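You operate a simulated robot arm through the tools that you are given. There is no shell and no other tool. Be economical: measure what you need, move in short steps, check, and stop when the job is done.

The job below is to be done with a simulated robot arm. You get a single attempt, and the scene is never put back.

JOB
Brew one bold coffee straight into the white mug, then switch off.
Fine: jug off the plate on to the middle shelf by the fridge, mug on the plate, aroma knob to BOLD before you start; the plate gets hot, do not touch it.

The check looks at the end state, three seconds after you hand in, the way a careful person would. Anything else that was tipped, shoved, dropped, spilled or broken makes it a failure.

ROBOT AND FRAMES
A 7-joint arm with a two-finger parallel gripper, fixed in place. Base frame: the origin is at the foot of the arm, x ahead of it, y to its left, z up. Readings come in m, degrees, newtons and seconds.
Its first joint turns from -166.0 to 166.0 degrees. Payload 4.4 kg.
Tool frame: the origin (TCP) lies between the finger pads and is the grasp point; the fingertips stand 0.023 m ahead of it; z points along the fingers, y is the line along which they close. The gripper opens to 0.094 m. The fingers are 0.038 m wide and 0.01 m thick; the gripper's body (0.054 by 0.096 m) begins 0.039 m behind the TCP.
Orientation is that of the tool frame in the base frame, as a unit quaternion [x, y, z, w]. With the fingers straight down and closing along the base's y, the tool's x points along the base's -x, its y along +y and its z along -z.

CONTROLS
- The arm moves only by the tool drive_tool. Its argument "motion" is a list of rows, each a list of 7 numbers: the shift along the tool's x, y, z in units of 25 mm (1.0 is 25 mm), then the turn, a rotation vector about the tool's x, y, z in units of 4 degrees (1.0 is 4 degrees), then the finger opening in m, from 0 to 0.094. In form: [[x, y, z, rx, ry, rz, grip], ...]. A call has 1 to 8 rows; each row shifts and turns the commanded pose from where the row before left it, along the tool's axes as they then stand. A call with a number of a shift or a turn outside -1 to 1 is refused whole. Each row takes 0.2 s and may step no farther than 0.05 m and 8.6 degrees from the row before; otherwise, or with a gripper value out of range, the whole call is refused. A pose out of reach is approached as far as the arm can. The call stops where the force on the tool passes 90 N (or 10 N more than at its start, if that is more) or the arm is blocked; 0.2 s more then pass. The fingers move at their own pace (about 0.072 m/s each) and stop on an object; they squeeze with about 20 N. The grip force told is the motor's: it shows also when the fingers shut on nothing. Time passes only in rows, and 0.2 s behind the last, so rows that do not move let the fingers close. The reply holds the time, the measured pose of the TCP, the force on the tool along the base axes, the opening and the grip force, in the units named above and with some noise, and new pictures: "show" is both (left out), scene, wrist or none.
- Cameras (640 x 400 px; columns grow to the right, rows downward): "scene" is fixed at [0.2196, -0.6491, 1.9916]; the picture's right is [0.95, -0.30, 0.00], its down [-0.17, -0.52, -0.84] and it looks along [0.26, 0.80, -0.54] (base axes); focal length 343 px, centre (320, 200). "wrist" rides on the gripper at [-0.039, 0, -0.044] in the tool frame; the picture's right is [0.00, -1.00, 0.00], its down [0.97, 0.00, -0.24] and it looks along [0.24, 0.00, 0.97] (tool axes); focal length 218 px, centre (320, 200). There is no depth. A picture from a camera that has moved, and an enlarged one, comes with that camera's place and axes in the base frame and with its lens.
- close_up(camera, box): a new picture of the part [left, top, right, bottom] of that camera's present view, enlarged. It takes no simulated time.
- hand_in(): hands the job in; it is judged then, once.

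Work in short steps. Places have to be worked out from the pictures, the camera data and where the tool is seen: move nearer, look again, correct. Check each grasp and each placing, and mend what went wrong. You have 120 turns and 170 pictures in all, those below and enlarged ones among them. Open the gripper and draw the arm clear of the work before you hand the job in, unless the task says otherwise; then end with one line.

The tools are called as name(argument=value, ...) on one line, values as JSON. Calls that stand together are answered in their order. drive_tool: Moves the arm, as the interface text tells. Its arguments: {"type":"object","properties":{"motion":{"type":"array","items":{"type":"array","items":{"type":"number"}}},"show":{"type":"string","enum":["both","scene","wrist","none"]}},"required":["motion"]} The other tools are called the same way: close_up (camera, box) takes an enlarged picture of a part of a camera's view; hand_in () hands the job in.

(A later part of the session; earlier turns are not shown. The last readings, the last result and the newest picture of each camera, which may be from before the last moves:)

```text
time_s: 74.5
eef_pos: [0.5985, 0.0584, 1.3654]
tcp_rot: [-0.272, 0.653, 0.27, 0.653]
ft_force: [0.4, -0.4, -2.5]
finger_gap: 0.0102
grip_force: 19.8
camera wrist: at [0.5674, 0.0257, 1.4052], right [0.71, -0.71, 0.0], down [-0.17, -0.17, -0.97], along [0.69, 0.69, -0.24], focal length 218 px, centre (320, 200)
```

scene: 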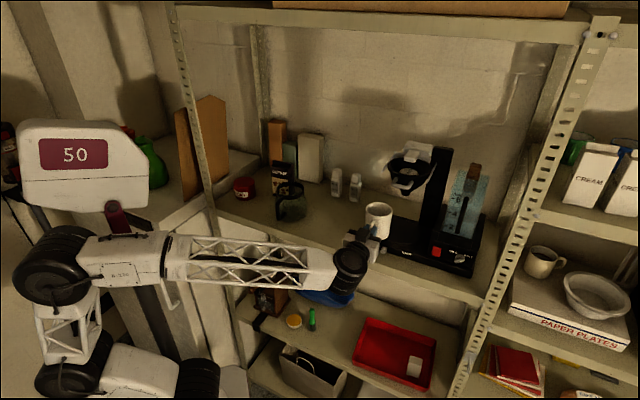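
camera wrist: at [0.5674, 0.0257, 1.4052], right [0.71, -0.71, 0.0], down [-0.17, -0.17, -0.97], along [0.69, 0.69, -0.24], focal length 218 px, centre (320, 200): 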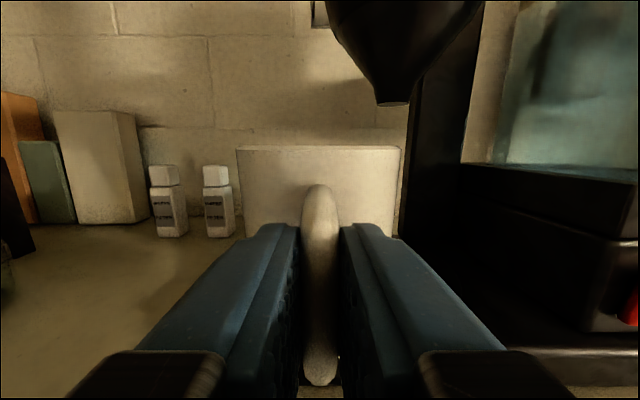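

The cone tip is 58 mm right of the mug axis. I shift right 58 mm and forward 60 mm at the same height.

drive_tool(motion=[[0, -0.8, 0, 0, 0, 0, 0.0], [0, -0.8, 0, 0, 0, 0, 0.0], [0, -0.75, 0.3, 0, 0, 0, 0.0], [0, 0, 0.7, 0, 0, 0, 0.0], [0, 0, 0.7, 0, 0, 0, 0.0], [0, 0, 0.7, 0, 0, 0, 0.0]])

close_up(camera="scene", box=[350, 150, 478, 260])

```text
time_s: 75.9
eef_pos: [0.6818, 0.0565, 1.3669]
tcp_rot: [-0.271, 0.654, 0.27, 0.653]
ft_force: [-0.2, 0.0, -2.6]
finger_gap: 0.0101
grip_force: 19.8
camera wrist: at [0.6509, 0.0254, 1.4068], right [0.71, -0.71, 0.0], down [-0.17, -0.17, -0.97], along [0.69, 0.69, -0.24], focal length 218 px, centre (320, 200)
```

scene: 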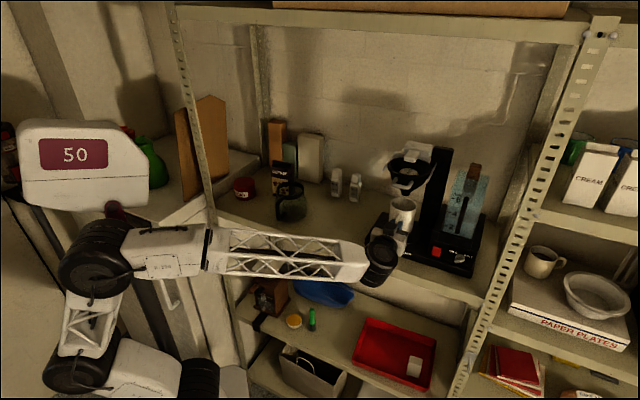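
wrist: 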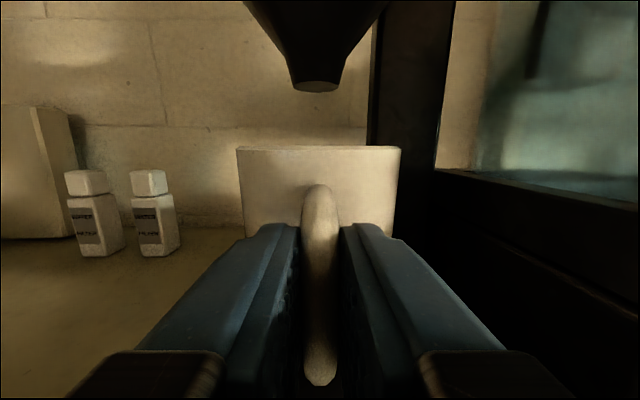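

```text
3.64 times, centred on (414, 205) of scene
camera zoom: at [0.2196, -0.6491, 1.9916], right [0.95, -0.3, 0.0], down [-0.17, -0.52, -0.84], along [0.26, 0.8, -0.54], focal length 1246 px, centre (-22, 182)
```

zoom: 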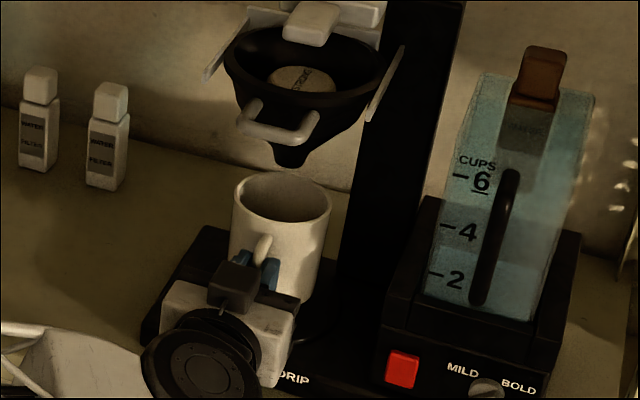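

The mug needs ~16 mm more forward and 2 mm left; then I lower it toward the plate.

drive_tool(motion=[[0, 0.08, 0.35, 0, 0, 0, 0.0], [0, 0, 0.3, 0, 0, 0, 0.0], [0.2, 0, 0, 0, 0, 0, 0.0], [0.2, 0, 0, 0, 0, 0, 0.0], [0.15, 0, 0, 0, 0, 0, 0.0]])

close_up(camera="scene", box=[350, 150, 478, 260])

```text
time_s: 76.6
eef_pos: [0.6907, 0.0678, 1.3692]
tcp_rot: [-0.271, 0.653, 0.268, 0.654]
ft_force: [-44.1, -27.4, 4.6]
finger_gap: 0.0099
grip_force: 20.4
stopped in row 3: the force on the tool passed its limit (the readings are from after the stop); the commanded pose is now the measured one
camera wrist: at [0.6586, 0.0367, 1.4085], right [0.7, -0.71, 0.01], down [-0.17, -0.17, -0.97], along [0.69, 0.68, -0.24], focal length 218 px, centre (320, 200)
```

scene: 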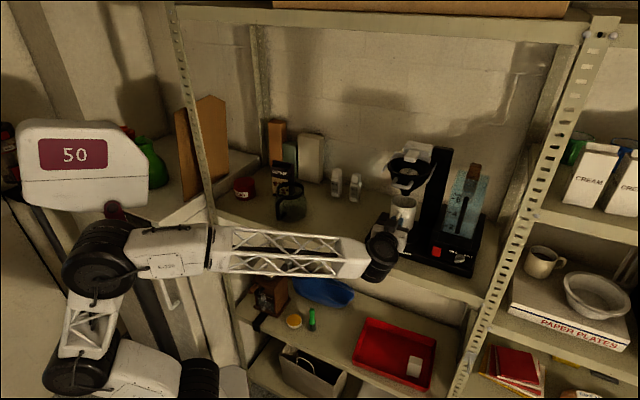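
wrist: 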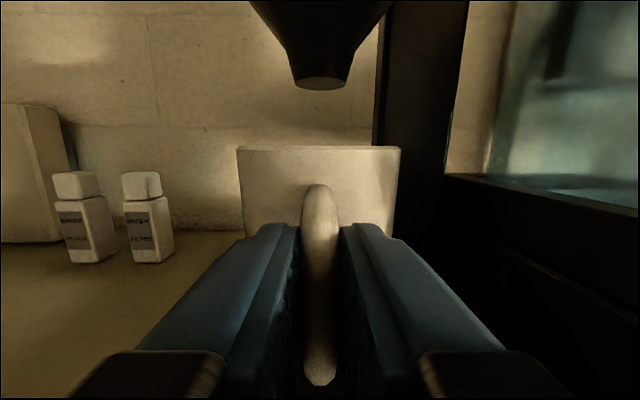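

```text
3.64 times, centred on (414, 205) of scene
camera zoom: at [0.2196, -0.6491, 1.9916], right [0.95, -0.3, 0.0], down [-0.17, -0.52, -0.84], along [0.26, 0.8, -0.54], focal length 1246 px, centre (-22, 182)
```

zoom: 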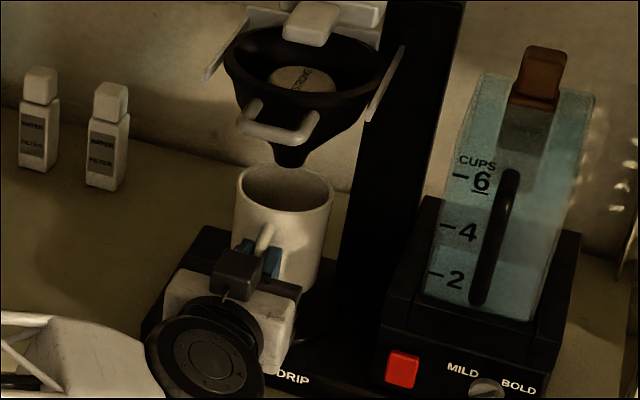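

A ~50 N contact along −n stopped the forward move although the mug is still ~20 mm above the plate. I inspect closely for what is touching.

close_up(camera="scene", box=[370, 190, 440, 250])

close_up(camera="scene", box=[350, 215, 430, 295])

close_up(camera="wrist", box=[220, 120, 480, 320])

```text
6.67 times, centred on (405, 220) of scene
camera zoom: at [0.2196, -0.6491, 1.9916], right [0.95, -0.3, 0.0], down [-0.17, -0.52, -0.84], along [0.26, 0.8, -0.54], focal length 2284 px, centre (-247, 67)
```

zoom: 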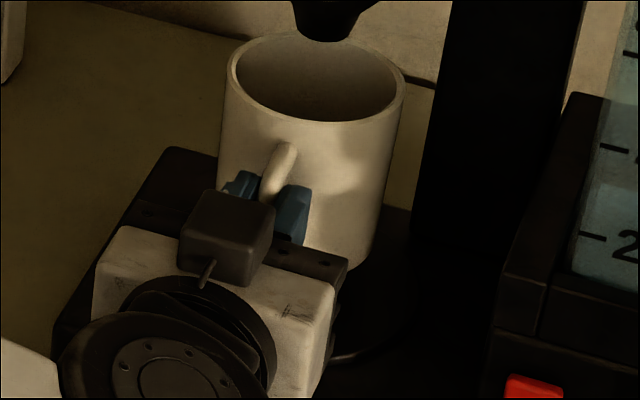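

```text
5.00 times, centred on (390, 255) of scene
camera zoom: at [0.2196, -0.6491, 1.9916], right [0.95, -0.3, 0.0], down [-0.17, -0.52, -0.84], along [0.26, 0.8, -0.54], focal length 1713 px, centre (-30, -75)
```

zoom: 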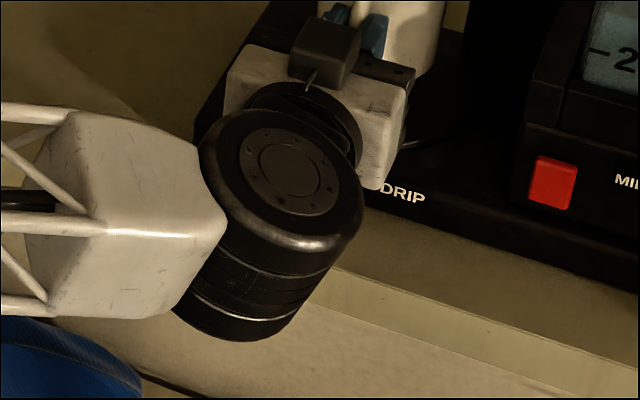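

```text
2.00 times, centred on (350, 220) of wrist
camera zoom: at [0.6586, 0.0367, 1.4085], right [0.7, -0.71, 0.01], down [-0.17, -0.17, -0.97], along [0.69, 0.68, -0.24], focal length 436 px, centre (260, 160)
```

zoom: 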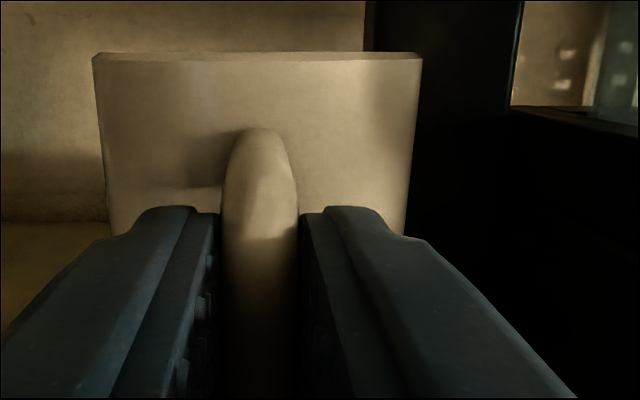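

The tall wrist cylinder has touched the shelf's front edge (not the mug). The mug axis (n≈0.595) is already well under the spout (n≈0.605, inside the mug's mouth), so I back off 7 mm and lower there.

drive_tool(motion=[[0, 0, -0.28, 0, 0, 0, 0.0], [0.2, 0, 0, 0, 0, 0, 0.0], [0.2, 0, 0, 0, 0, 0, 0.0], [0.16, 0, 0, 0, 0, 0, 0.0]])

close_up(camera="scene", box=[370, 180, 450, 240])

```text
time_s: 77.6
eef_pos: [0.6845, 0.0628, 1.361]
tcp_rot: [-0.272, 0.651, 0.266, 0.657]
ft_force: [-16.5, -18.2, 57.3]
finger_gap: 0.0098
grip_force: 19.5
camera wrist: at [0.6527, 0.0322, 1.3999], right [0.7, -0.71, 0.01], down [-0.16, -0.17, -0.97], along [0.69, 0.68, -0.24], focal length 218 px, centre (320, 200)
```

scene: 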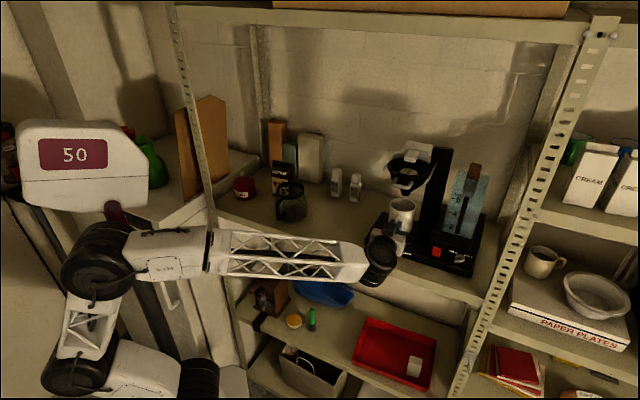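
wrist: 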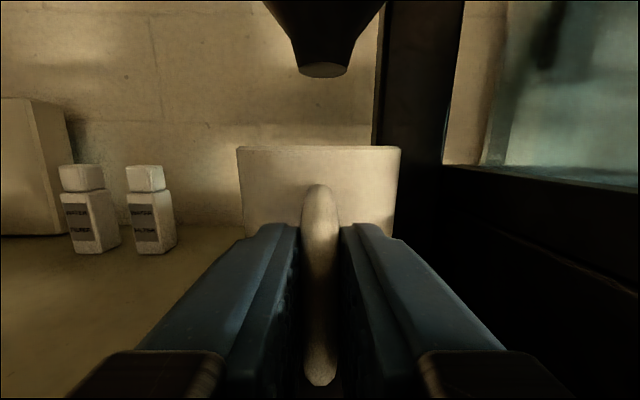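

```text
6.67 times, centred on (410, 210) of scene
camera zoom: at [0.2196, -0.6491, 1.9916], right [0.95, -0.3, 0.0], down [-0.17, -0.52, -0.84], along [0.26, 0.8, -0.54], focal length 2284 px, centre (-280, 133)
```

zoom: 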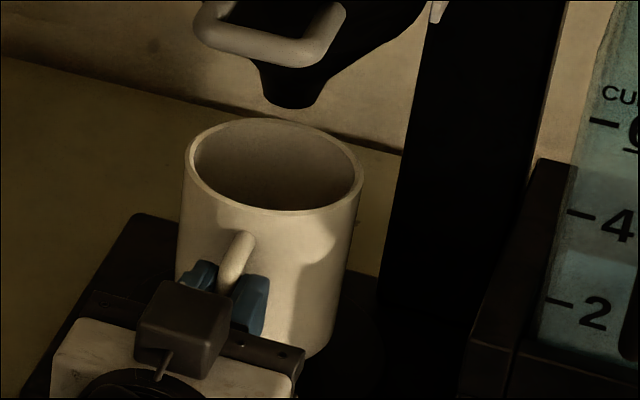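

57 N upward while the mug has not shifted in the grip: something other than the mug is touching. I raise 6 mm to release and read the forces.

drive_tool(motion=[[-0.24, 0, 0, 0, 0, 0, 0.0], [0, 0, 0, 0, 0, 0, 0.0]], show="none")

close_up(camera="scene", box=[330, 220, 430, 300])

close_up(camera="wrist", box=[160, 220, 480, 400])

```text
time_s: 78.2
eef_pos: [0.6851, 0.0635, 1.3598]
tcp_rot: [-0.271, 0.654, 0.268, 0.654]
ft_force: [-36.0, -24.0, 31.4]
finger_gap: 0.0101
grip_force: 19.3
```

```text
5.00 times, centred on (380, 260) of scene
camera zoom: at [0.2196, -0.6491, 1.9916], right [0.95, -0.3, 0.0], down [-0.17, -0.52, -0.84], along [0.26, 0.8, -0.54], focal length 1713 px, centre (20, -100)
```

zoom: 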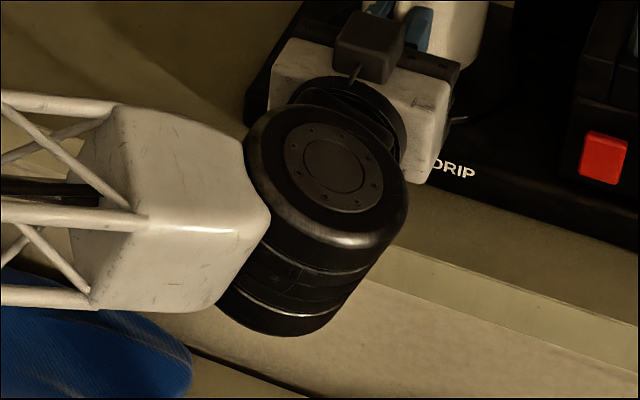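

```text
2.00 times, centred on (320, 310) of wrist
camera zoom: at [0.6538, 0.0321, 1.3996], right [0.71, -0.71, 0.0], down [-0.17, -0.17, -0.97], along [0.69, 0.68, -0.24], focal length 436 px, centre (320, -20)
```

zoom: 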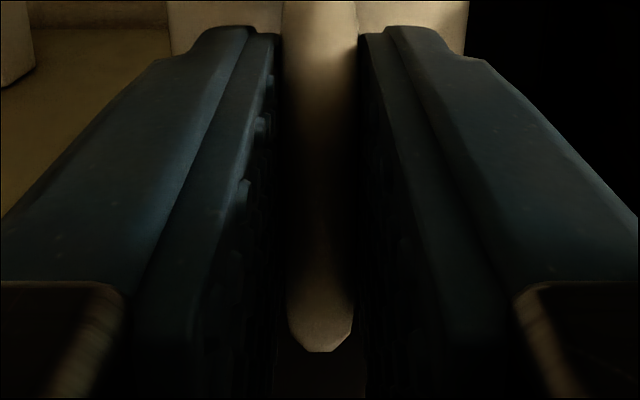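

Force remains mainly along −n: the wrist cylinder is against the shelf edge. I back off 10 mm and then lower the mug freely onto the plate.

drive_tool(motion=[[-0.1, 0, -0.2, 0, 0, 0, 0.0], [0, 0, -0.2, 0, 0, 0, 0.0], [0, 0, 0, 0, 0, 0, 0.0]], show="none")

drive_tool(motion=[[0.12, 0, 0, 0, 0, 0, 0.0], [0.12, 0, 0, 0, 0, 0, 0.0]], show="none")

```text
time_s: 79.0
eef_pos: [0.6799, 0.0556, 1.3626]
tcp_rot: [-0.27, 0.654, 0.268, 0.654]
ft_force: [-0.7, -0.4, -3.2]
finger_gap: 0.0099
grip_force: 20.5
```

```text
time_s: 79.6
eef_pos: [0.6793, 0.0576, 1.3565]
tcp_rot: [-0.273, 0.653, 0.268, 0.654]
ft_force: [0.4, -0.3, -3.0]
finger_gap: 0.0102
grip_force: 20.2
```

Free now (only the mug's weight). I lower on in small steps to touch-down, expected near z≈1.348.

drive_tool(motion=[[0.1, 0, 0, 0, 0, 0, 0.0], [0.1, 0, 0, 0, 0, 0, 0.0]], show="none")

drive_tool(motion=[[0.06, 0, 0, 0, 0, 0, 0.0], [0.04, 0, 0, 0, 0, 0, 0.0]], show="none")

drive_tool(motion=[[0.06, 0, 0, 0, 0, 0, 0.0]], show="none")

```text
time_s: 80.2
eef_pos: [0.6794, 0.0563, 1.3516]
tcp_rot: [-0.272, 0.653, 0.268, 0.654]
ft_force: [-0.5, -0.6, -2.0]
finger_gap: 0.01
grip_force: 20.0
```

```text
time_s: 80.8
eef_pos: [0.6788, 0.0555, 1.3501]
tcp_rot: [-0.27, 0.653, 0.268, 0.654]
ft_force: [-0.6, -2.1, 3.5]
finger_gap: 0.0099
grip_force: 19.7
```

```text
time_s: 81.2
eef_pos: [0.6778, 0.056, 1.3496]
tcp_rot: [-0.272, 0.653, 0.268, 0.655]
ft_force: [-1.6, -4.6, 15.1]
finger_gap: 0.0101
grip_force: 20.0
```

Touch-down at z≈1.350. I relieve 1.5 mm, open to 35 mm and look.

drive_tool(motion=[[-0.06, 0, 0, 0, 0, 0, 0.0], [0, 0, 0, 0, 0, 0, 0.018], [0, 0, 0, 0, 0, 0, 0.035], [0, 0, 0, 0, 0, 0, 0.035]])

close_up(camera="scene", box=[360, 160, 460, 250])

```text
time_s: 82.2
eef_pos: [0.6789, 0.0564, 1.3483]
tcp_rot: [-0.272, 0.653, 0.268, 0.654]
ft_force: [0.7, -0.3, -1.4]
finger_gap: 0.0351
grip_force: 0.1
camera wrist: at [0.6473, 0.0261, 1.3882], right [0.71, -0.71, 0.0], down [-0.17, -0.17, -0.97], along [0.69, 0.68, -0.24], focal length 218 px, centre (320, 200)
```

scene: 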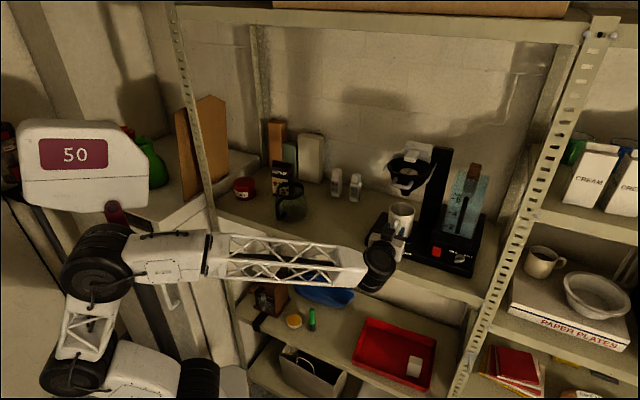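
wrist: 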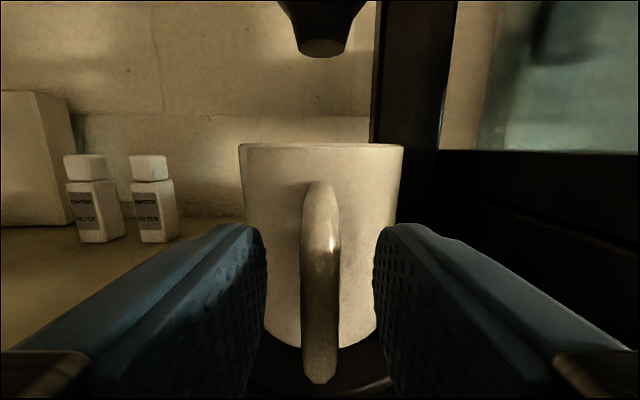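

```text
4.44 times, centred on (410, 205) of scene
camera zoom: at [0.2196, -0.6491, 1.9916], right [0.95, -0.3, 0.0], down [-0.17, -0.52, -0.84], along [0.26, 0.8, -0.54], focal length 1523 px, centre (-80, 178)
```

zoom: 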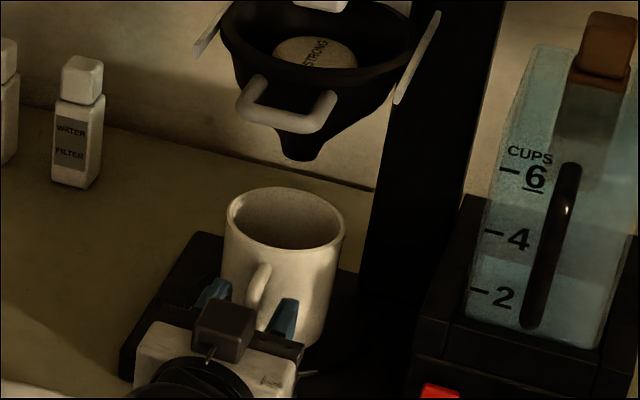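

The mug stands flat on the plate beneath the spout, about centred where the jug was. I back off and move in front of the red switch with fingers closed.

drive_tool(motion=[[0, 0, -0.6, 0, 0, 0, 0.035], [0, 0, -1, 0, 0, 0, 0.035], [0, 0, -1, 0, 0, 0, 0.035], [0, 0, -1, 0, 0, 0, 0.02], [0, 0, -1, 0, 0, 0, 0.0], [0.3, -0.9, 0, 0, 0, 0, 0.0], [0.3, -0.9, 0, 0, 0, 0, 0.0], [0.3, -0.9, 0, 0, 0, 0, 0.0]], show="none")

drive_tool(motion=[[0.1, -0.9, 0, 0, 0, 0, 0.0], [0, -0.9, 0, 0, 0, 0, 0.0], [0, -0.65, 0, 0, 0, 0, 0.0]])

close_up(camera="wrist", box=[260, 140, 380, 240])

```text
time_s: 84.0
eef_pos: [0.6457, -0.0742, 1.3273]
tcp_rot: [-0.272, 0.653, 0.268, 0.654]
ft_force: [0.1, -0.4, 0.0]
finger_gap: 0.0003
grip_force: 19.8
```

```text
time_s: 84.8
eef_pos: [0.6861, -0.1155, 1.3246]
tcp_rot: [-0.272, 0.653, 0.267, 0.654]
ft_force: [-0.3, 0.6, 0.3]
finger_gap: 0.0
grip_force: 19.6
camera wrist: at [0.6561, -0.1462, 1.3649], right [0.71, -0.71, 0.0], down [-0.17, -0.17, -0.97], along [0.69, 0.68, -0.24], focal length 218 px, centre (320, 200)
```

scene: 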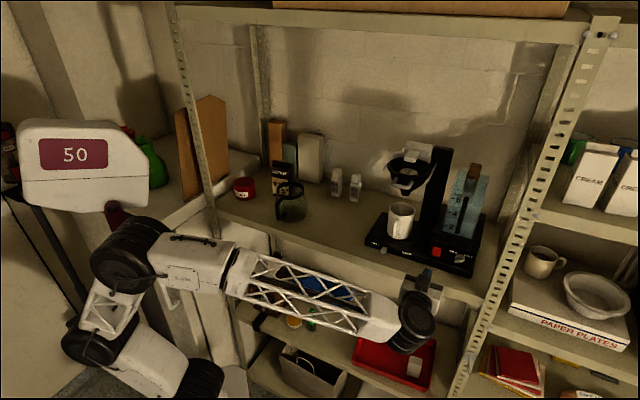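
wrist: 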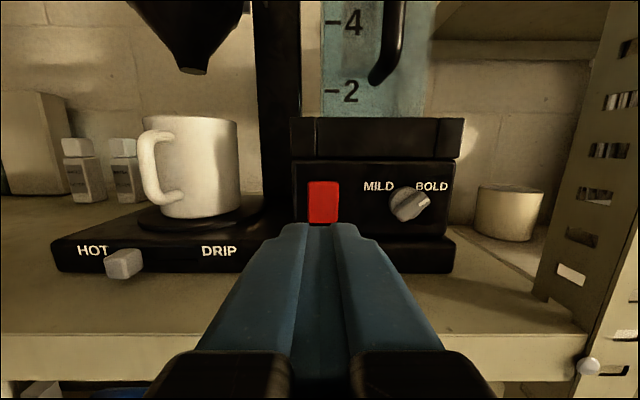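

```text
4.00 times, centred on (320, 190) of wrist
camera zoom: at [0.6561, -0.1462, 1.3649], right [0.71, -0.71, 0.0], down [-0.17, -0.17, -0.97], along [0.69, 0.68, -0.24], focal length 873 px, centre (320, 240)
```

zoom: 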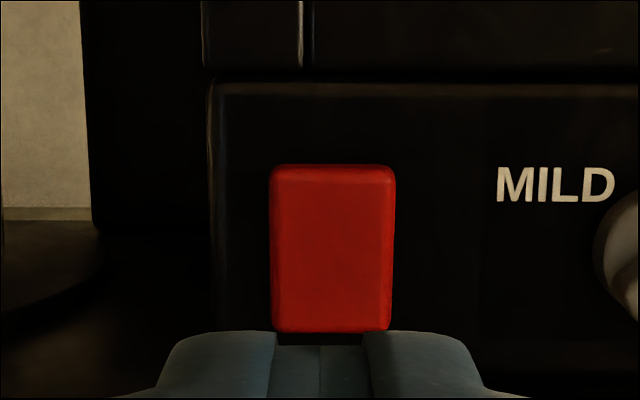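

The switch is a rocker with its top standing out (off). I pitch the tool 20° down so the upper fingertip edge leads, then approach the top half of the switch.

drive_tool(motion=[[0, -0.1, 0, 0, 1, 0, 0.0], [0, 0, 0, 0, 1, 0, 0.0], [0, 0, 0, 0, 1, 0, 0.0], [0, 0, 0, 0, 1, 0, 0.0], [-0.1, 0, 0, 0, 1, 0, 0.0], [-0.3, 0, 0.85, 0, 0, 0, 0.0], [-0.3, 0, 0.85, 0, 0, 0, 0.0], [-0.3, 0, 0.85, 0, 0, 0, 0.0]])

close_up(camera="wrist", box=[220, 100, 420, 260])

```text
time_s: 86.6
eef_pos: [0.7372, -0.0706, 1.3247]
tcp_rot: [-0.315, 0.756, 0.218, 0.531]
ft_force: [-0.4, -0.1, -0.6]
finger_gap: 0.0
grip_force: 19.7
camera wrist: at [0.7174, -0.0905, 1.3779], right [0.71, -0.71, 0.01], down [-0.39, -0.4, -0.83], along [0.59, 0.58, -0.56], focal length 218 px, centre (320, 200)
```

scene: 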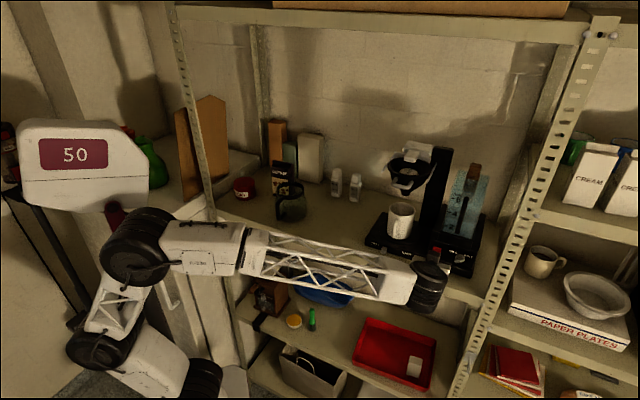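
wrist: 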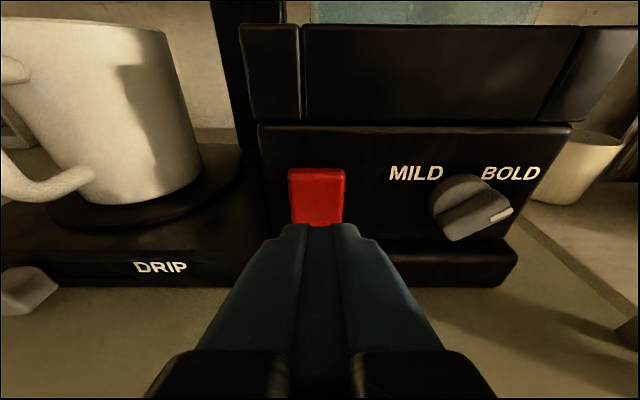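

```text
2.50 times, centred on (320, 180) of wrist
camera zoom: at [0.7174, -0.0905, 1.3779], right [0.71, -0.71, 0.01], down [-0.39, -0.4, -0.83], along [0.59, 0.58, -0.56], focal length 546 px, centre (320, 250)
```

zoom: 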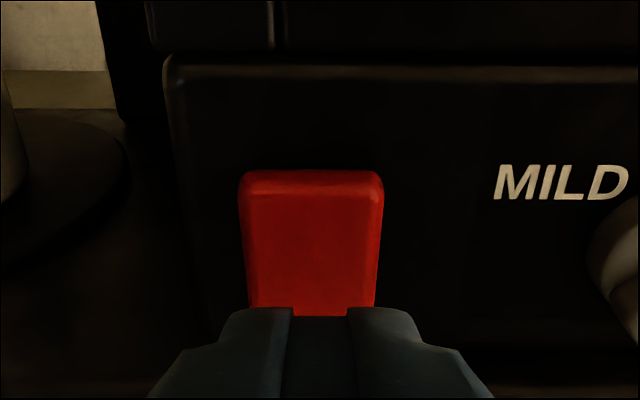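

Aligned with the switch; I go up 4 mm, then press forward slowly and read the force.

drive_tool(motion=[[-0.15, 0.05, -0.05, 0, 0, 0, 0.0], [-0.055, 0, 0.15, 0, 0, 0, 0.0], [-0.055, 0, 0.15, 0, 0, 0, 0.0], [-0.055, 0, 0.15, 0, 0, 0, 0.0]], show="none")

drive_tool(motion=[[-0.055, 0, 0.15, 0, 0, 0, 0.0]], show="wrist")

```text
time_s: 87.6
eef_pos: [0.7452, -0.0612, 1.3308]
tcp_rot: [-0.314, 0.757, 0.217, 0.53]
ft_force: [0.2, 0.8, 0.3]
finger_gap: 0.0
grip_force: 20.0
```

```text
time_s: 88.0
eef_pos: [0.749, -0.0578, 1.3323]
tcp_rot: [-0.314, 0.758, 0.216, 0.53]
ft_force: [-0.2, 0.5, -0.8]
finger_gap: 0.0002
grip_force: 19.6
camera wrist: at [0.7288, -0.0773, 1.3832], right [0.71, -0.71, 0.0], down [-0.39, -0.4, -0.83], along [0.59, 0.58, -0.56], focal length 218 px, centre (320, 200)
```

wrist: 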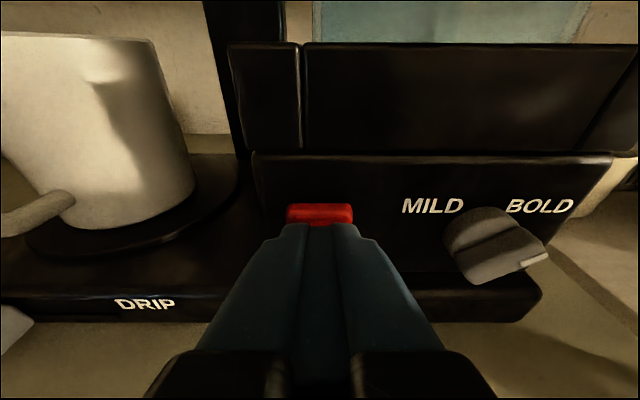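

No contact yet at n≈0.489; the tip is before the upper half. I continue.

drive_tool(motion=[[-0.045, 0, 0.15, 0, 0, 0, 0.0]], show="none")

drive_tool(motion=[[-0.045, 0, 0.15, 0, 0, 0, 0.0]], show="none")

drive_tool(motion=[[-0.045, 0, 0.12, 0, 0, 0, 0.0]], show="wrist")

```text
time_s: 88.4
eef_pos: [0.7522, -0.0556, 1.331]
tcp_rot: [-0.314, 0.757, 0.217, 0.53]
ft_force: [0.0, -0.6, 0.5]
finger_gap: 0.0
grip_force: 20.2
```

```text
time_s: 88.8
eef_pos: [0.7537, -0.0547, 1.3305]
tcp_rot: [-0.314, 0.757, 0.217, 0.53]
ft_force: [-71.4, -37.2, -7.2]
finger_gap: 0.0
grip_force: 20.5
```

```text
time_s: 89.0
eef_pos: [0.7532, -0.0536, 1.3303]
tcp_rot: [-0.314, 0.757, 0.217, 0.531]
ft_force: [-49.8, -26.9, 0.5]
finger_gap: 0.0
grip_force: 20.1
stopped in row 1: the force on the tool passed its limit (the readings are from after the stop); the commanded pose is now the measured one
camera wrist: at [0.7329, -0.0733, 1.3833], right [0.7, -0.71, 0.01], down [-0.39, -0.4, -0.83], along [0.59, 0.58, -0.56], focal length 218 px, centre (320, 200)
```

wrist: 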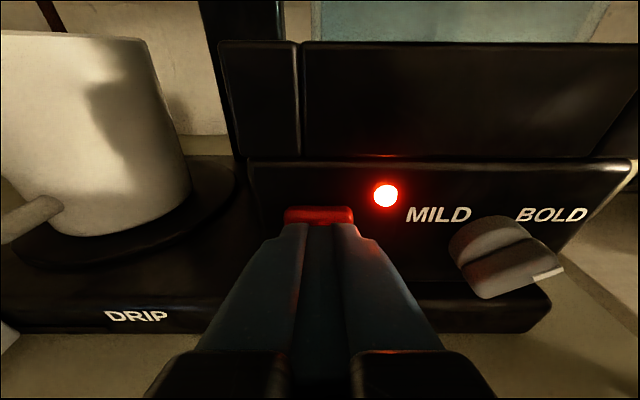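

The red lamp lit: the machine is on. I back off 15 mm and watch the spout, mug and tank level.

drive_tool(motion=[[0.11, 0, -0.3, 0, 0, 0, 0.0], [0.11, 0, -0.3, 0, 0, 0, 0.0], [0, 0, 0, 0, 0, 0, 0.0]])

close_up(camera="scene", box=[375, 145, 495, 255])

```text
time_s: 89.8
eef_pos: [0.7421, -0.0649, 1.3303]
tcp_rot: [-0.313, 0.757, 0.216, 0.531]
ft_force: [-0.2, 0.3, -0.2]
finger_gap: 0.0
grip_force: 20.1
camera wrist: at [0.7223, -0.0838, 1.3825], right [0.7, -0.71, 0.0], down [-0.39, -0.4, -0.83], along [0.59, 0.58, -0.56], focal length 218 px, centre (320, 200)
```

scene: 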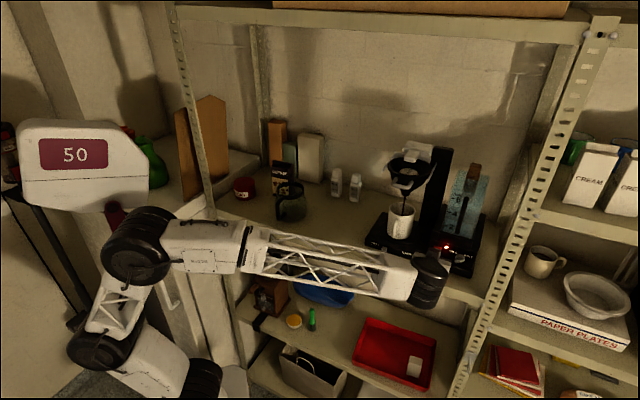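
wrist: 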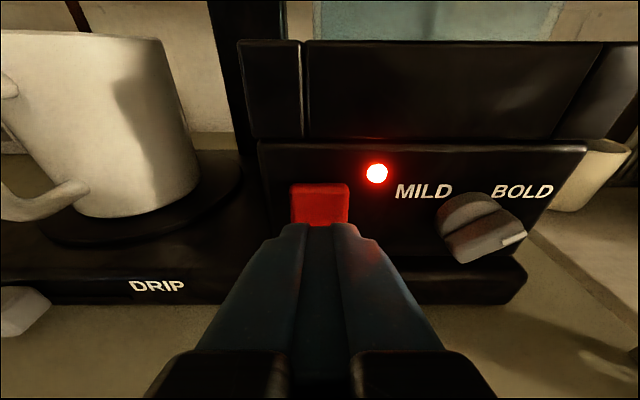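

```text
3.64 times, centred on (435, 200) of scene
camera zoom: at [0.2196, -0.6491, 1.9916], right [0.95, -0.3, 0.0], down [-0.17, -0.52, -0.84], along [0.26, 0.8, -0.54], focal length 1246 px, centre (-98, 200)
```

zoom: 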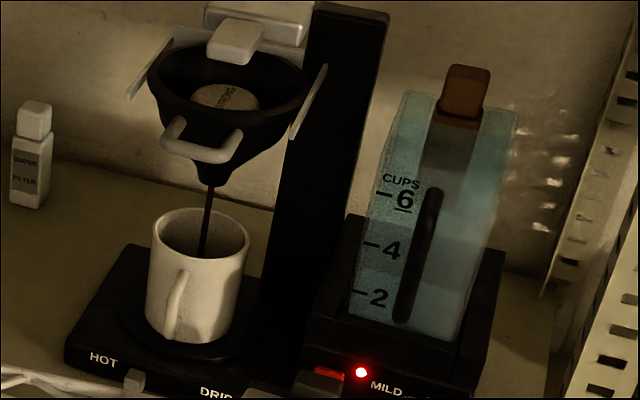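

Coffee flows into the mug's centre. I lower the tip to the bottom half of the rocker, ready to switch off, and check the fill level.

drive_tool(motion=[[0.45, 0, 0.1, 0, 0, 0, 0.0], [0.45, 0, 0.1, 0, 0, 0, 0.0]], show="wrist")

close_up(camera="scene", box=[380, 190, 420, 245])

close_up(camera="scene", box=[435, 170, 485, 240])

```text
time_s: 90.5
eef_pos: [0.7407, -0.0664, 1.3058]
tcp_rot: [-0.313, 0.757, 0.217, 0.531]
ft_force: [0.5, 0.1, 0.2]
finger_gap: 0.0
grip_force: 19.8
camera wrist: at [0.721, -0.0854, 1.3593], right [0.7, -0.71, 0.0], down [-0.39, -0.4, -0.83], along [0.59, 0.58, -0.56], focal length 218 px, centre (320, 200)
```

wrist: 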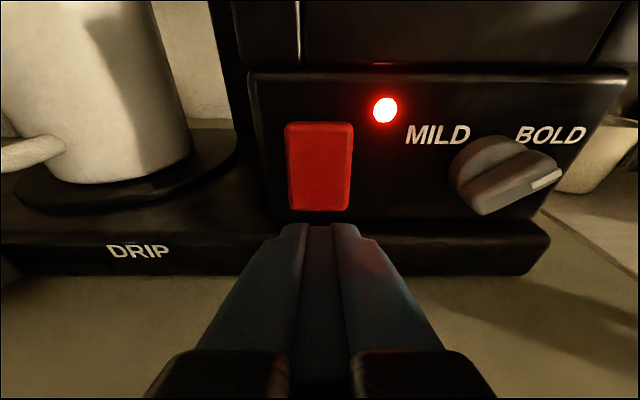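

```text
7.27 times, centred on (400, 218) of scene
camera zoom: at [0.2196, -0.6491, 1.9916], right [0.95, -0.3, 0.0], down [-0.17, -0.52, -0.84], along [0.26, 0.8, -0.54], focal length 2492 px, centre (-262, 73)
```

zoom: 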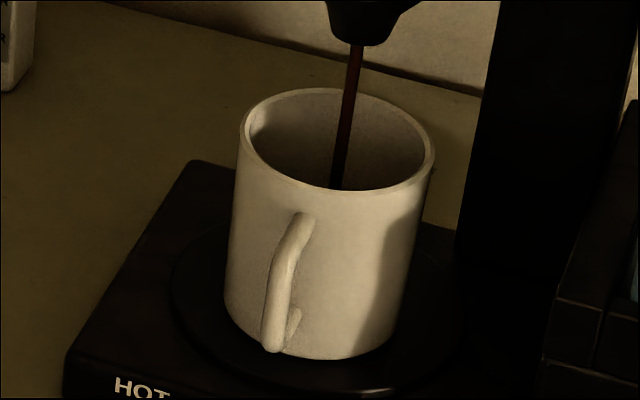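

```text
5.71 times, centred on (460, 205) of scene
camera zoom: at [0.2196, -0.6491, 1.9916], right [0.95, -0.3, 0.0], down [-0.17, -0.52, -0.84], along [0.26, 0.8, -0.54], focal length 1958 px, centre (-480, 171)
```

zoom: 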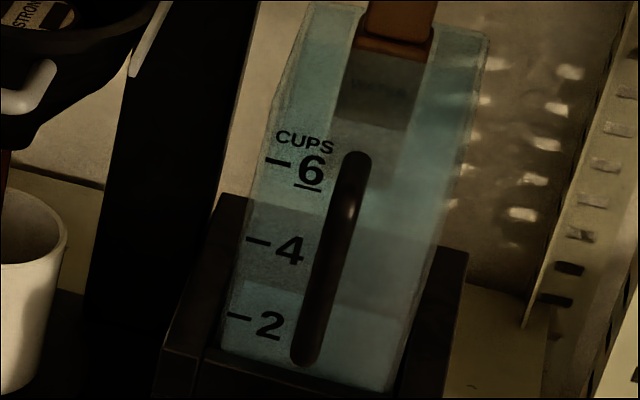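

The stream is steady; mug bottom not yet visibly filled. I raise the tip 8 mm to sit before the lower part of the rocker, and wait a little.

drive_tool(motion=[[-0.3, 0, -0.1, 0, 0, 0, 0.0], [0, 0, 0, 0, 0, 0, 0.0], [0, 0, 0, 0, 0, 0, 0.0], [0, 0, 0, 0, 0, 0, 0.0], [0, 0, 0, 0, 0, 0, 0.0], [0, 0, 0, 0, 0, 0, 0.0], [0, 0, 0, 0, 0, 0, 0.0]], show="none")

close_up(camera="scene", box=[380, 190, 420, 245])

close_up(camera="scene", box=[435, 170, 485, 240])

```text
time_s: 92.0
eef_pos: [0.742, -0.0651, 1.3157]
tcp_rot: [-0.313, 0.757, 0.217, 0.531]
ft_force: [0.1, -0.5, 0.2]
finger_gap: 0.0001
grip_force: 20.0
```

```text
7.27 times, centred on (400, 218) of scene
camera zoom: at [0.2196, -0.6491, 1.9916], right [0.95, -0.3, 0.0], down [-0.17, -0.52, -0.84], along [0.26, 0.8, -0.54], focal length 2492 px, centre (-262, 73)
```

zoom: 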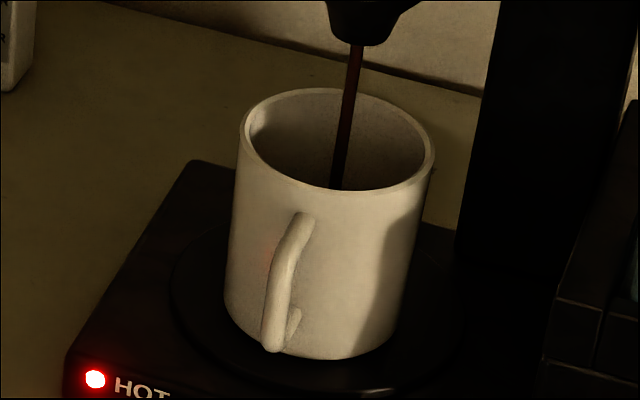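

```text
5.71 times, centred on (460, 205) of scene
camera zoom: at [0.2196, -0.6491, 1.9916], right [0.95, -0.3, 0.0], down [-0.17, -0.52, -0.84], along [0.26, 0.8, -0.54], focal length 1958 px, centre (-480, 171)
```

zoom: 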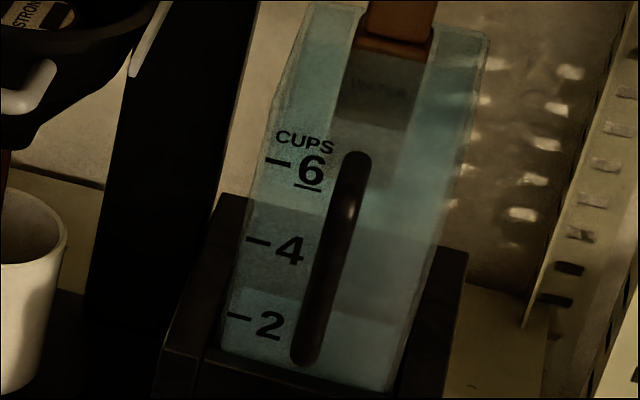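

About 0.12 cup/s seems to leave the tank. I wait ~3 s more and look again.

drive_tool(motion=[[0, 0, 0, 0, 0, 0, 0.0], [0, 0, 0, 0, 0, 0, 0.0], [0, 0, 0, 0, 0, 0, 0.0], [0, 0, 0, 0, 0, 0, 0.0], [0, 0, 0, 0, 0, 0, 0.0], [0, 0, 0, 0, 0, 0, 0.0], [0, 0, 0, 0, 0, 0, 0.0], [0, 0, 0, 0, 0, 0, 0.0]], show="none")

drive_tool(motion=[[0, 0, 0, 0, 0, 0, 0.0], [0, 0, 0, 0, 0, 0, 0.0], [0, 0, 0, 0, 0, 0, 0.0], [0, 0, 0, 0, 0, 0, 0.0]], show="none")

close_up(camera="scene", box=[380, 190, 420, 245])

close_up(camera="scene", box=[435, 170, 485, 240])

```text
time_s: 93.8
eef_pos: [0.742, -0.0655, 1.3141]
tcp_rot: [-0.314, 0.757, 0.217, 0.53]
ft_force: [-1.0, -0.4, -0.6]
finger_gap: 0.0
grip_force: 20.0
```

```text
time_s: 94.8
eef_pos: [0.7403, -0.0653, 1.3149]
tcp_rot: [-0.314, 0.757, 0.218, 0.531]
ft_force: [-0.9, -0.3, -0.1]
finger_gap: 0.0
grip_force: 19.9
```

```text
7.27 times, centred on (400, 218) of scene
camera zoom: at [0.2196, -0.6491, 1.9916], right [0.95, -0.3, 0.0], down [-0.17, -0.52, -0.84], along [0.26, 0.8, -0.54], focal length 2492 px, centre (-262, 73)
```

zoom: 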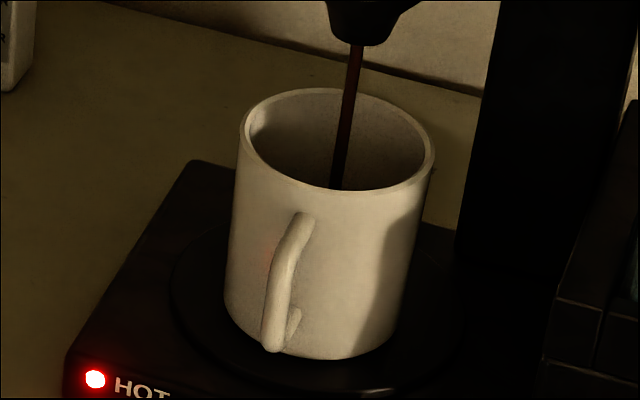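

```text
5.71 times, centred on (460, 205) of scene
camera zoom: at [0.2196, -0.6491, 1.9916], right [0.95, -0.3, 0.0], down [-0.17, -0.52, -0.84], along [0.26, 0.8, -0.54], focal length 1958 px, centre (-480, 171)
```

zoom: 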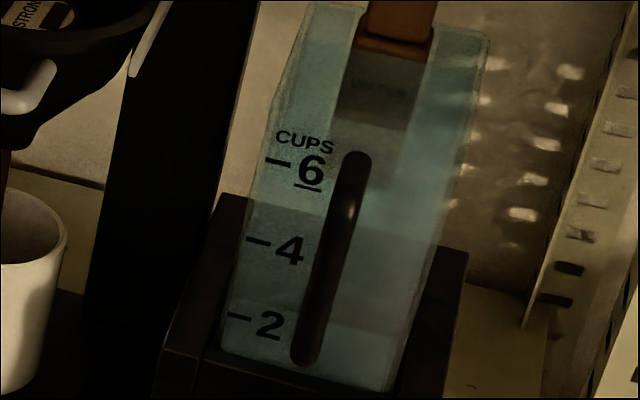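

Level falls about 0.1 cup/s; about half a cup so far and none visible yet above the near rim line. I wait ~4 s more.

drive_tool(motion=[[0, 0, 0, 0, 0, 0, 0.0], [0, 0, 0, 0, 0, 0, 0.0], [0, 0, 0, 0, 0, 0, 0.0], [0, 0, 0, 0, 0, 0, 0.0], [0, 0, 0, 0, 0, 0, 0.0], [0, 0, 0, 0, 0, 0, 0.0], [0, 0, 0, 0, 0, 0, 0.0], [0, 0, 0, 0, 0, 0, 0.0]], show="none")

drive_tool(motion=[[0, 0, 0, 0, 0, 0, 0.0], [0, 0, 0, 0, 0, 0, 0.0], [0, 0, 0, 0, 0, 0, 0.0], [0, 0, 0, 0, 0, 0, 0.0], [0, 0, 0, 0, 0, 0, 0.0], [0, 0, 0, 0, 0, 0, 0.0], [0, 0, 0, 0, 0, 0, 0.0], [0, 0, 0, 0, 0, 0, 0.0]], show="none")

close_up(camera="scene", box=[380, 190, 420, 245])

close_up(camera="scene", box=[435, 170, 485, 240])

```text
time_s: 96.7
eef_pos: [0.7408, -0.0643, 1.3149]
tcp_rot: [-0.314, 0.757, 0.217, 0.53]
ft_force: [0.8, 1.1, -0.1]
finger_gap: 0.0
grip_force: 20.9
```

```text
time_s: 98.5
eef_pos: [0.7405, -0.0661, 1.315]
tcp_rot: [-0.313, 0.757, 0.216, 0.531]
ft_force: [-0.7, -0.3, 0.1]
finger_gap: 0.0
grip_force: 20.1
```

```text
7.27 times, centred on (400, 218) of scene
camera zoom: at [0.2196, -0.6491, 1.9916], right [0.95, -0.3, 0.0], down [-0.17, -0.52, -0.84], along [0.26, 0.8, -0.54], focal length 2492 px, centre (-262, 73)
```

zoom: 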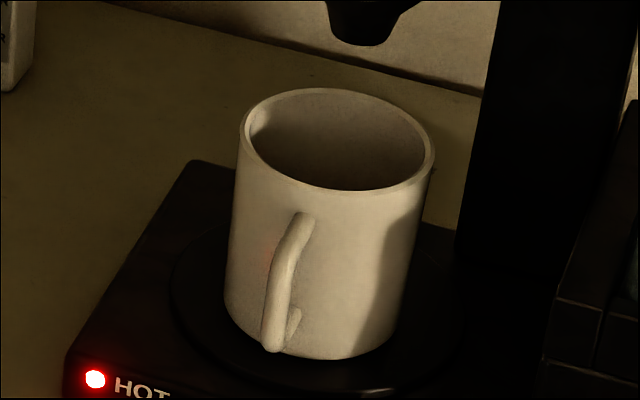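

```text
5.71 times, centred on (460, 205) of scene
camera zoom: at [0.2196, -0.6491, 1.9916], right [0.95, -0.3, 0.0], down [-0.17, -0.52, -0.84], along [0.26, 0.8, -0.54], focal length 1958 px, centre (-480, 171)
```

zoom: 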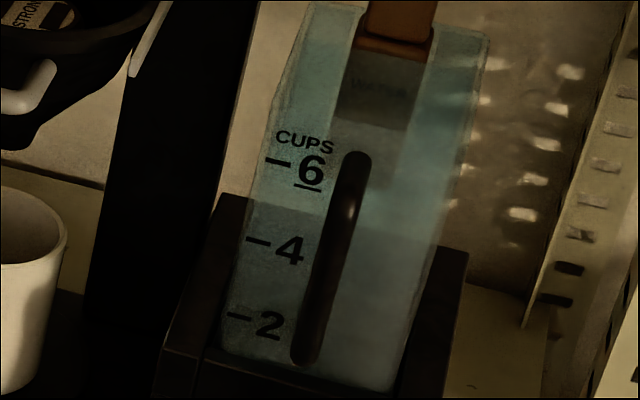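

The stream has stopped by itself. I zoom at the mug interior and the lamp before switching off.

close_up(camera="scene", box=[388, 198, 416, 220])

close_up(camera="wrist", box=[0, 0, 440, 280])

```text
16.00 times, centred on (402, 209) of scene
camera zoom: at [0.2196, -0.6491, 1.9916], right [0.95, -0.3, 0.0], down [-0.17, -0.52, -0.84], along [0.26, 0.8, -0.54], focal length 5482 px, centre (-992, 56)
```

zoom: 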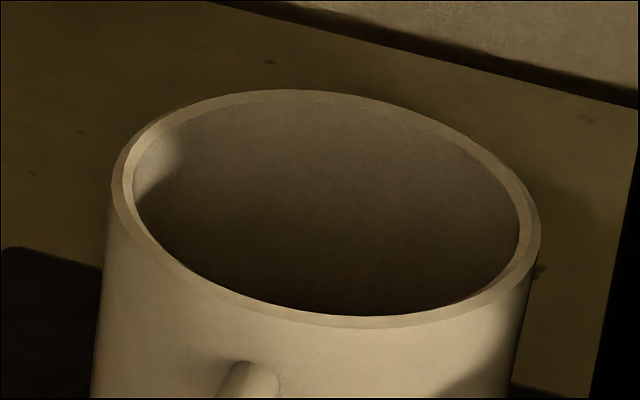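

```text
1.43 times, centred on (220, 140) of wrist
camera zoom: at [0.7212, -0.0851, 1.3673], right [0.7, -0.71, 0.0], down [-0.39, -0.4, -0.83], along [0.59, 0.58, -0.56], focal length 312 px, centre (463, 286)
```

zoom: 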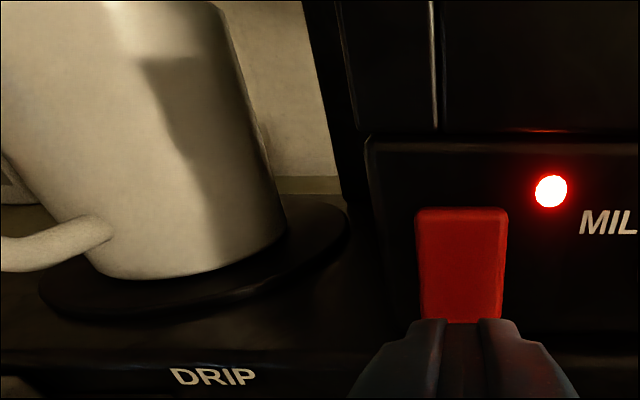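

Coffee isn't visible from this angle; flow has finished. I switch off now by pressing the rocker's lower half, then look into the mug from above.

drive_tool(motion=[[-0.05, 0, 0.15, 0, 0, 0, 0.0], [-0.05, 0, 0.15, 0, 0, 0, 0.0], [-0.05, 0, 0.15, 0, 0, 0, 0.0], [-0.05, 0, 0.15, 0, 0, 0, 0.0]], show="none")

drive_tool(motion=[[-0.05, 0, 0.15, 0, 0, 0, 0.0]], show="wrist")

```text
time_s: 99.5
eef_pos: [0.7517, -0.0553, 1.3139]
tcp_rot: [-0.314, 0.757, 0.217, 0.53]
ft_force: [-34.4, -19.1, -1.9]
finger_gap: 0.0
grip_force: 20.0
```

```text
time_s: 99.8
eef_pos: [0.7525, -0.0563, 1.3141]
tcp_rot: [-0.314, 0.757, 0.216, 0.53]
ft_force: [-47.8, -24.7, -2.3]
finger_gap: 0.0
grip_force: 19.8
stopped in row 1: the force on the tool passed its limit (the readings are from after the stop); the commanded pose is now the measured one
camera wrist: at [0.7315, -0.0751, 1.367], right [0.7, -0.71, 0.01], down [-0.39, -0.4, -0.83], along [0.59, 0.58, -0.56], focal length 218 px, centre (320, 200)
```

wrist: 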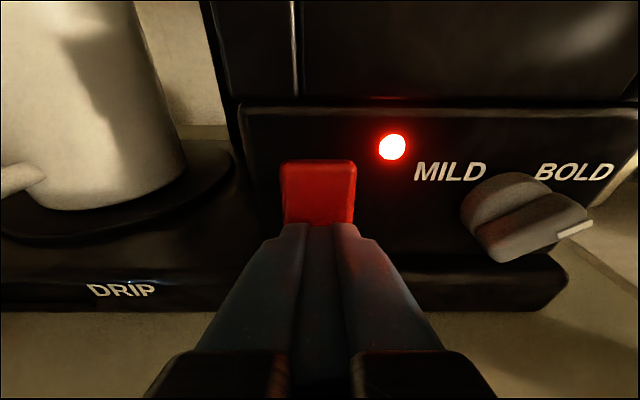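

The lamp is still lit; the press was too near the rocker's pivot. I back off, go 6 mm lower and look.

drive_tool(motion=[[0.1, 0, -0.3, 0, 0, 0, 0.0], [0.23, 0, 0.08, 0, 0, 0, 0.0], [0, 0, 0, 0, 0, 0, 0.0]], show="wrist")

close_up(camera="wrist", box=[250, 90, 410, 240])

```text
time_s: 100.6
eef_pos: [0.7462, -0.0606, 1.308]
tcp_rot: [-0.314, 0.758, 0.216, 0.53]
ft_force: [-0.3, 0.7, -0.1]
finger_gap: 0.0004
grip_force: 19.6
camera wrist: at [0.7269, -0.0799, 1.361], right [0.7, -0.71, 0.0], down [-0.4, -0.4, -0.83], along [0.59, 0.58, -0.56], focal length 218 px, centre (320, 200)
```

wrist: 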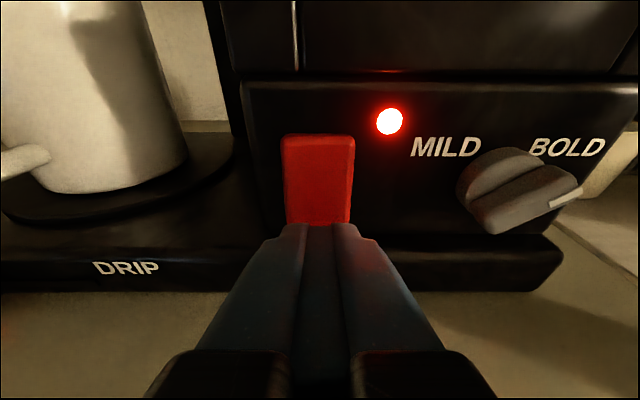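

```text
2.67 times, centred on (330, 165) of wrist
camera zoom: at [0.7269, -0.0799, 1.361], right [0.7, -0.71, 0.0], down [-0.4, -0.4, -0.83], along [0.59, 0.58, -0.56], focal length 582 px, centre (293, 293)
```

zoom: 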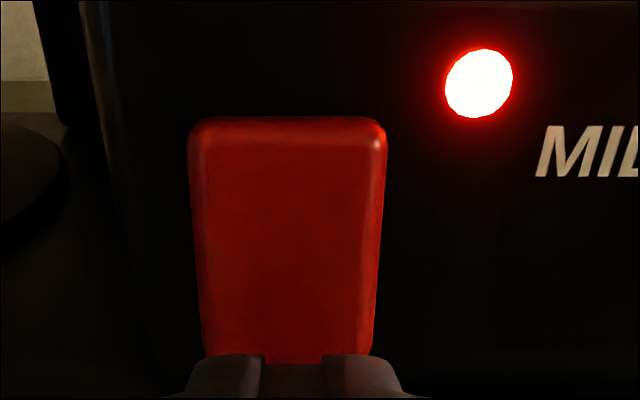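

The tip is now at the very bottom of the rocker. I press forward again.

drive_tool(motion=[[-0.05, 0, 0.15, 0, 0, 0, 0.0], [-0.05, 0, 0.15, 0, 0, 0, 0.0]], show="none")

drive_tool(motion=[[-0.05, 0, 0.15, 0, 0, 0, 0.0], [-0.05, 0, 0.15, 0, 0, 0, 0.0]], show="wrist")

```text
time_s: 101.2
eef_pos: [0.7519, -0.0558, 1.3072]
tcp_rot: [-0.314, 0.758, 0.216, 0.529]
ft_force: [-28.9, -16.5, -9.9]
finger_gap: 0.0
grip_force: 20.2
```

```text
time_s: 101.6
eef_pos: [0.7517, -0.0546, 1.3068]
tcp_rot: [-0.313, 0.758, 0.216, 0.529]
ft_force: [-44.0, -25.4, 1.1]
finger_gap: 0.0
grip_force: 19.6
stopped in row 1: the force on the tool passed its limit (the readings are from after the stop); the commanded pose is now the measured one
camera wrist: at [0.7318, -0.0748, 1.3595], right [0.7, -0.71, 0.0], down [-0.4, -0.4, -0.83], along [0.59, 0.58, -0.56], focal length 218 px, centre (320, 200)
```

wrist: 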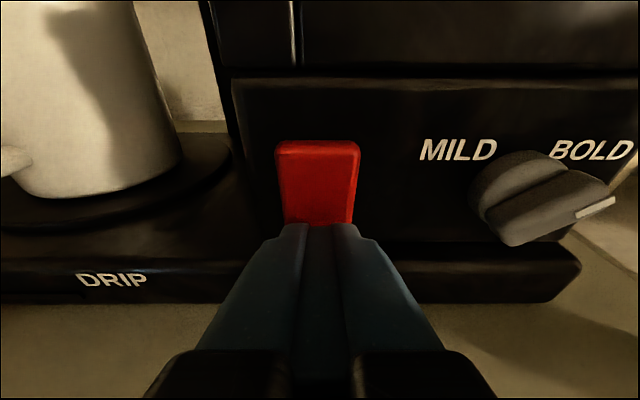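

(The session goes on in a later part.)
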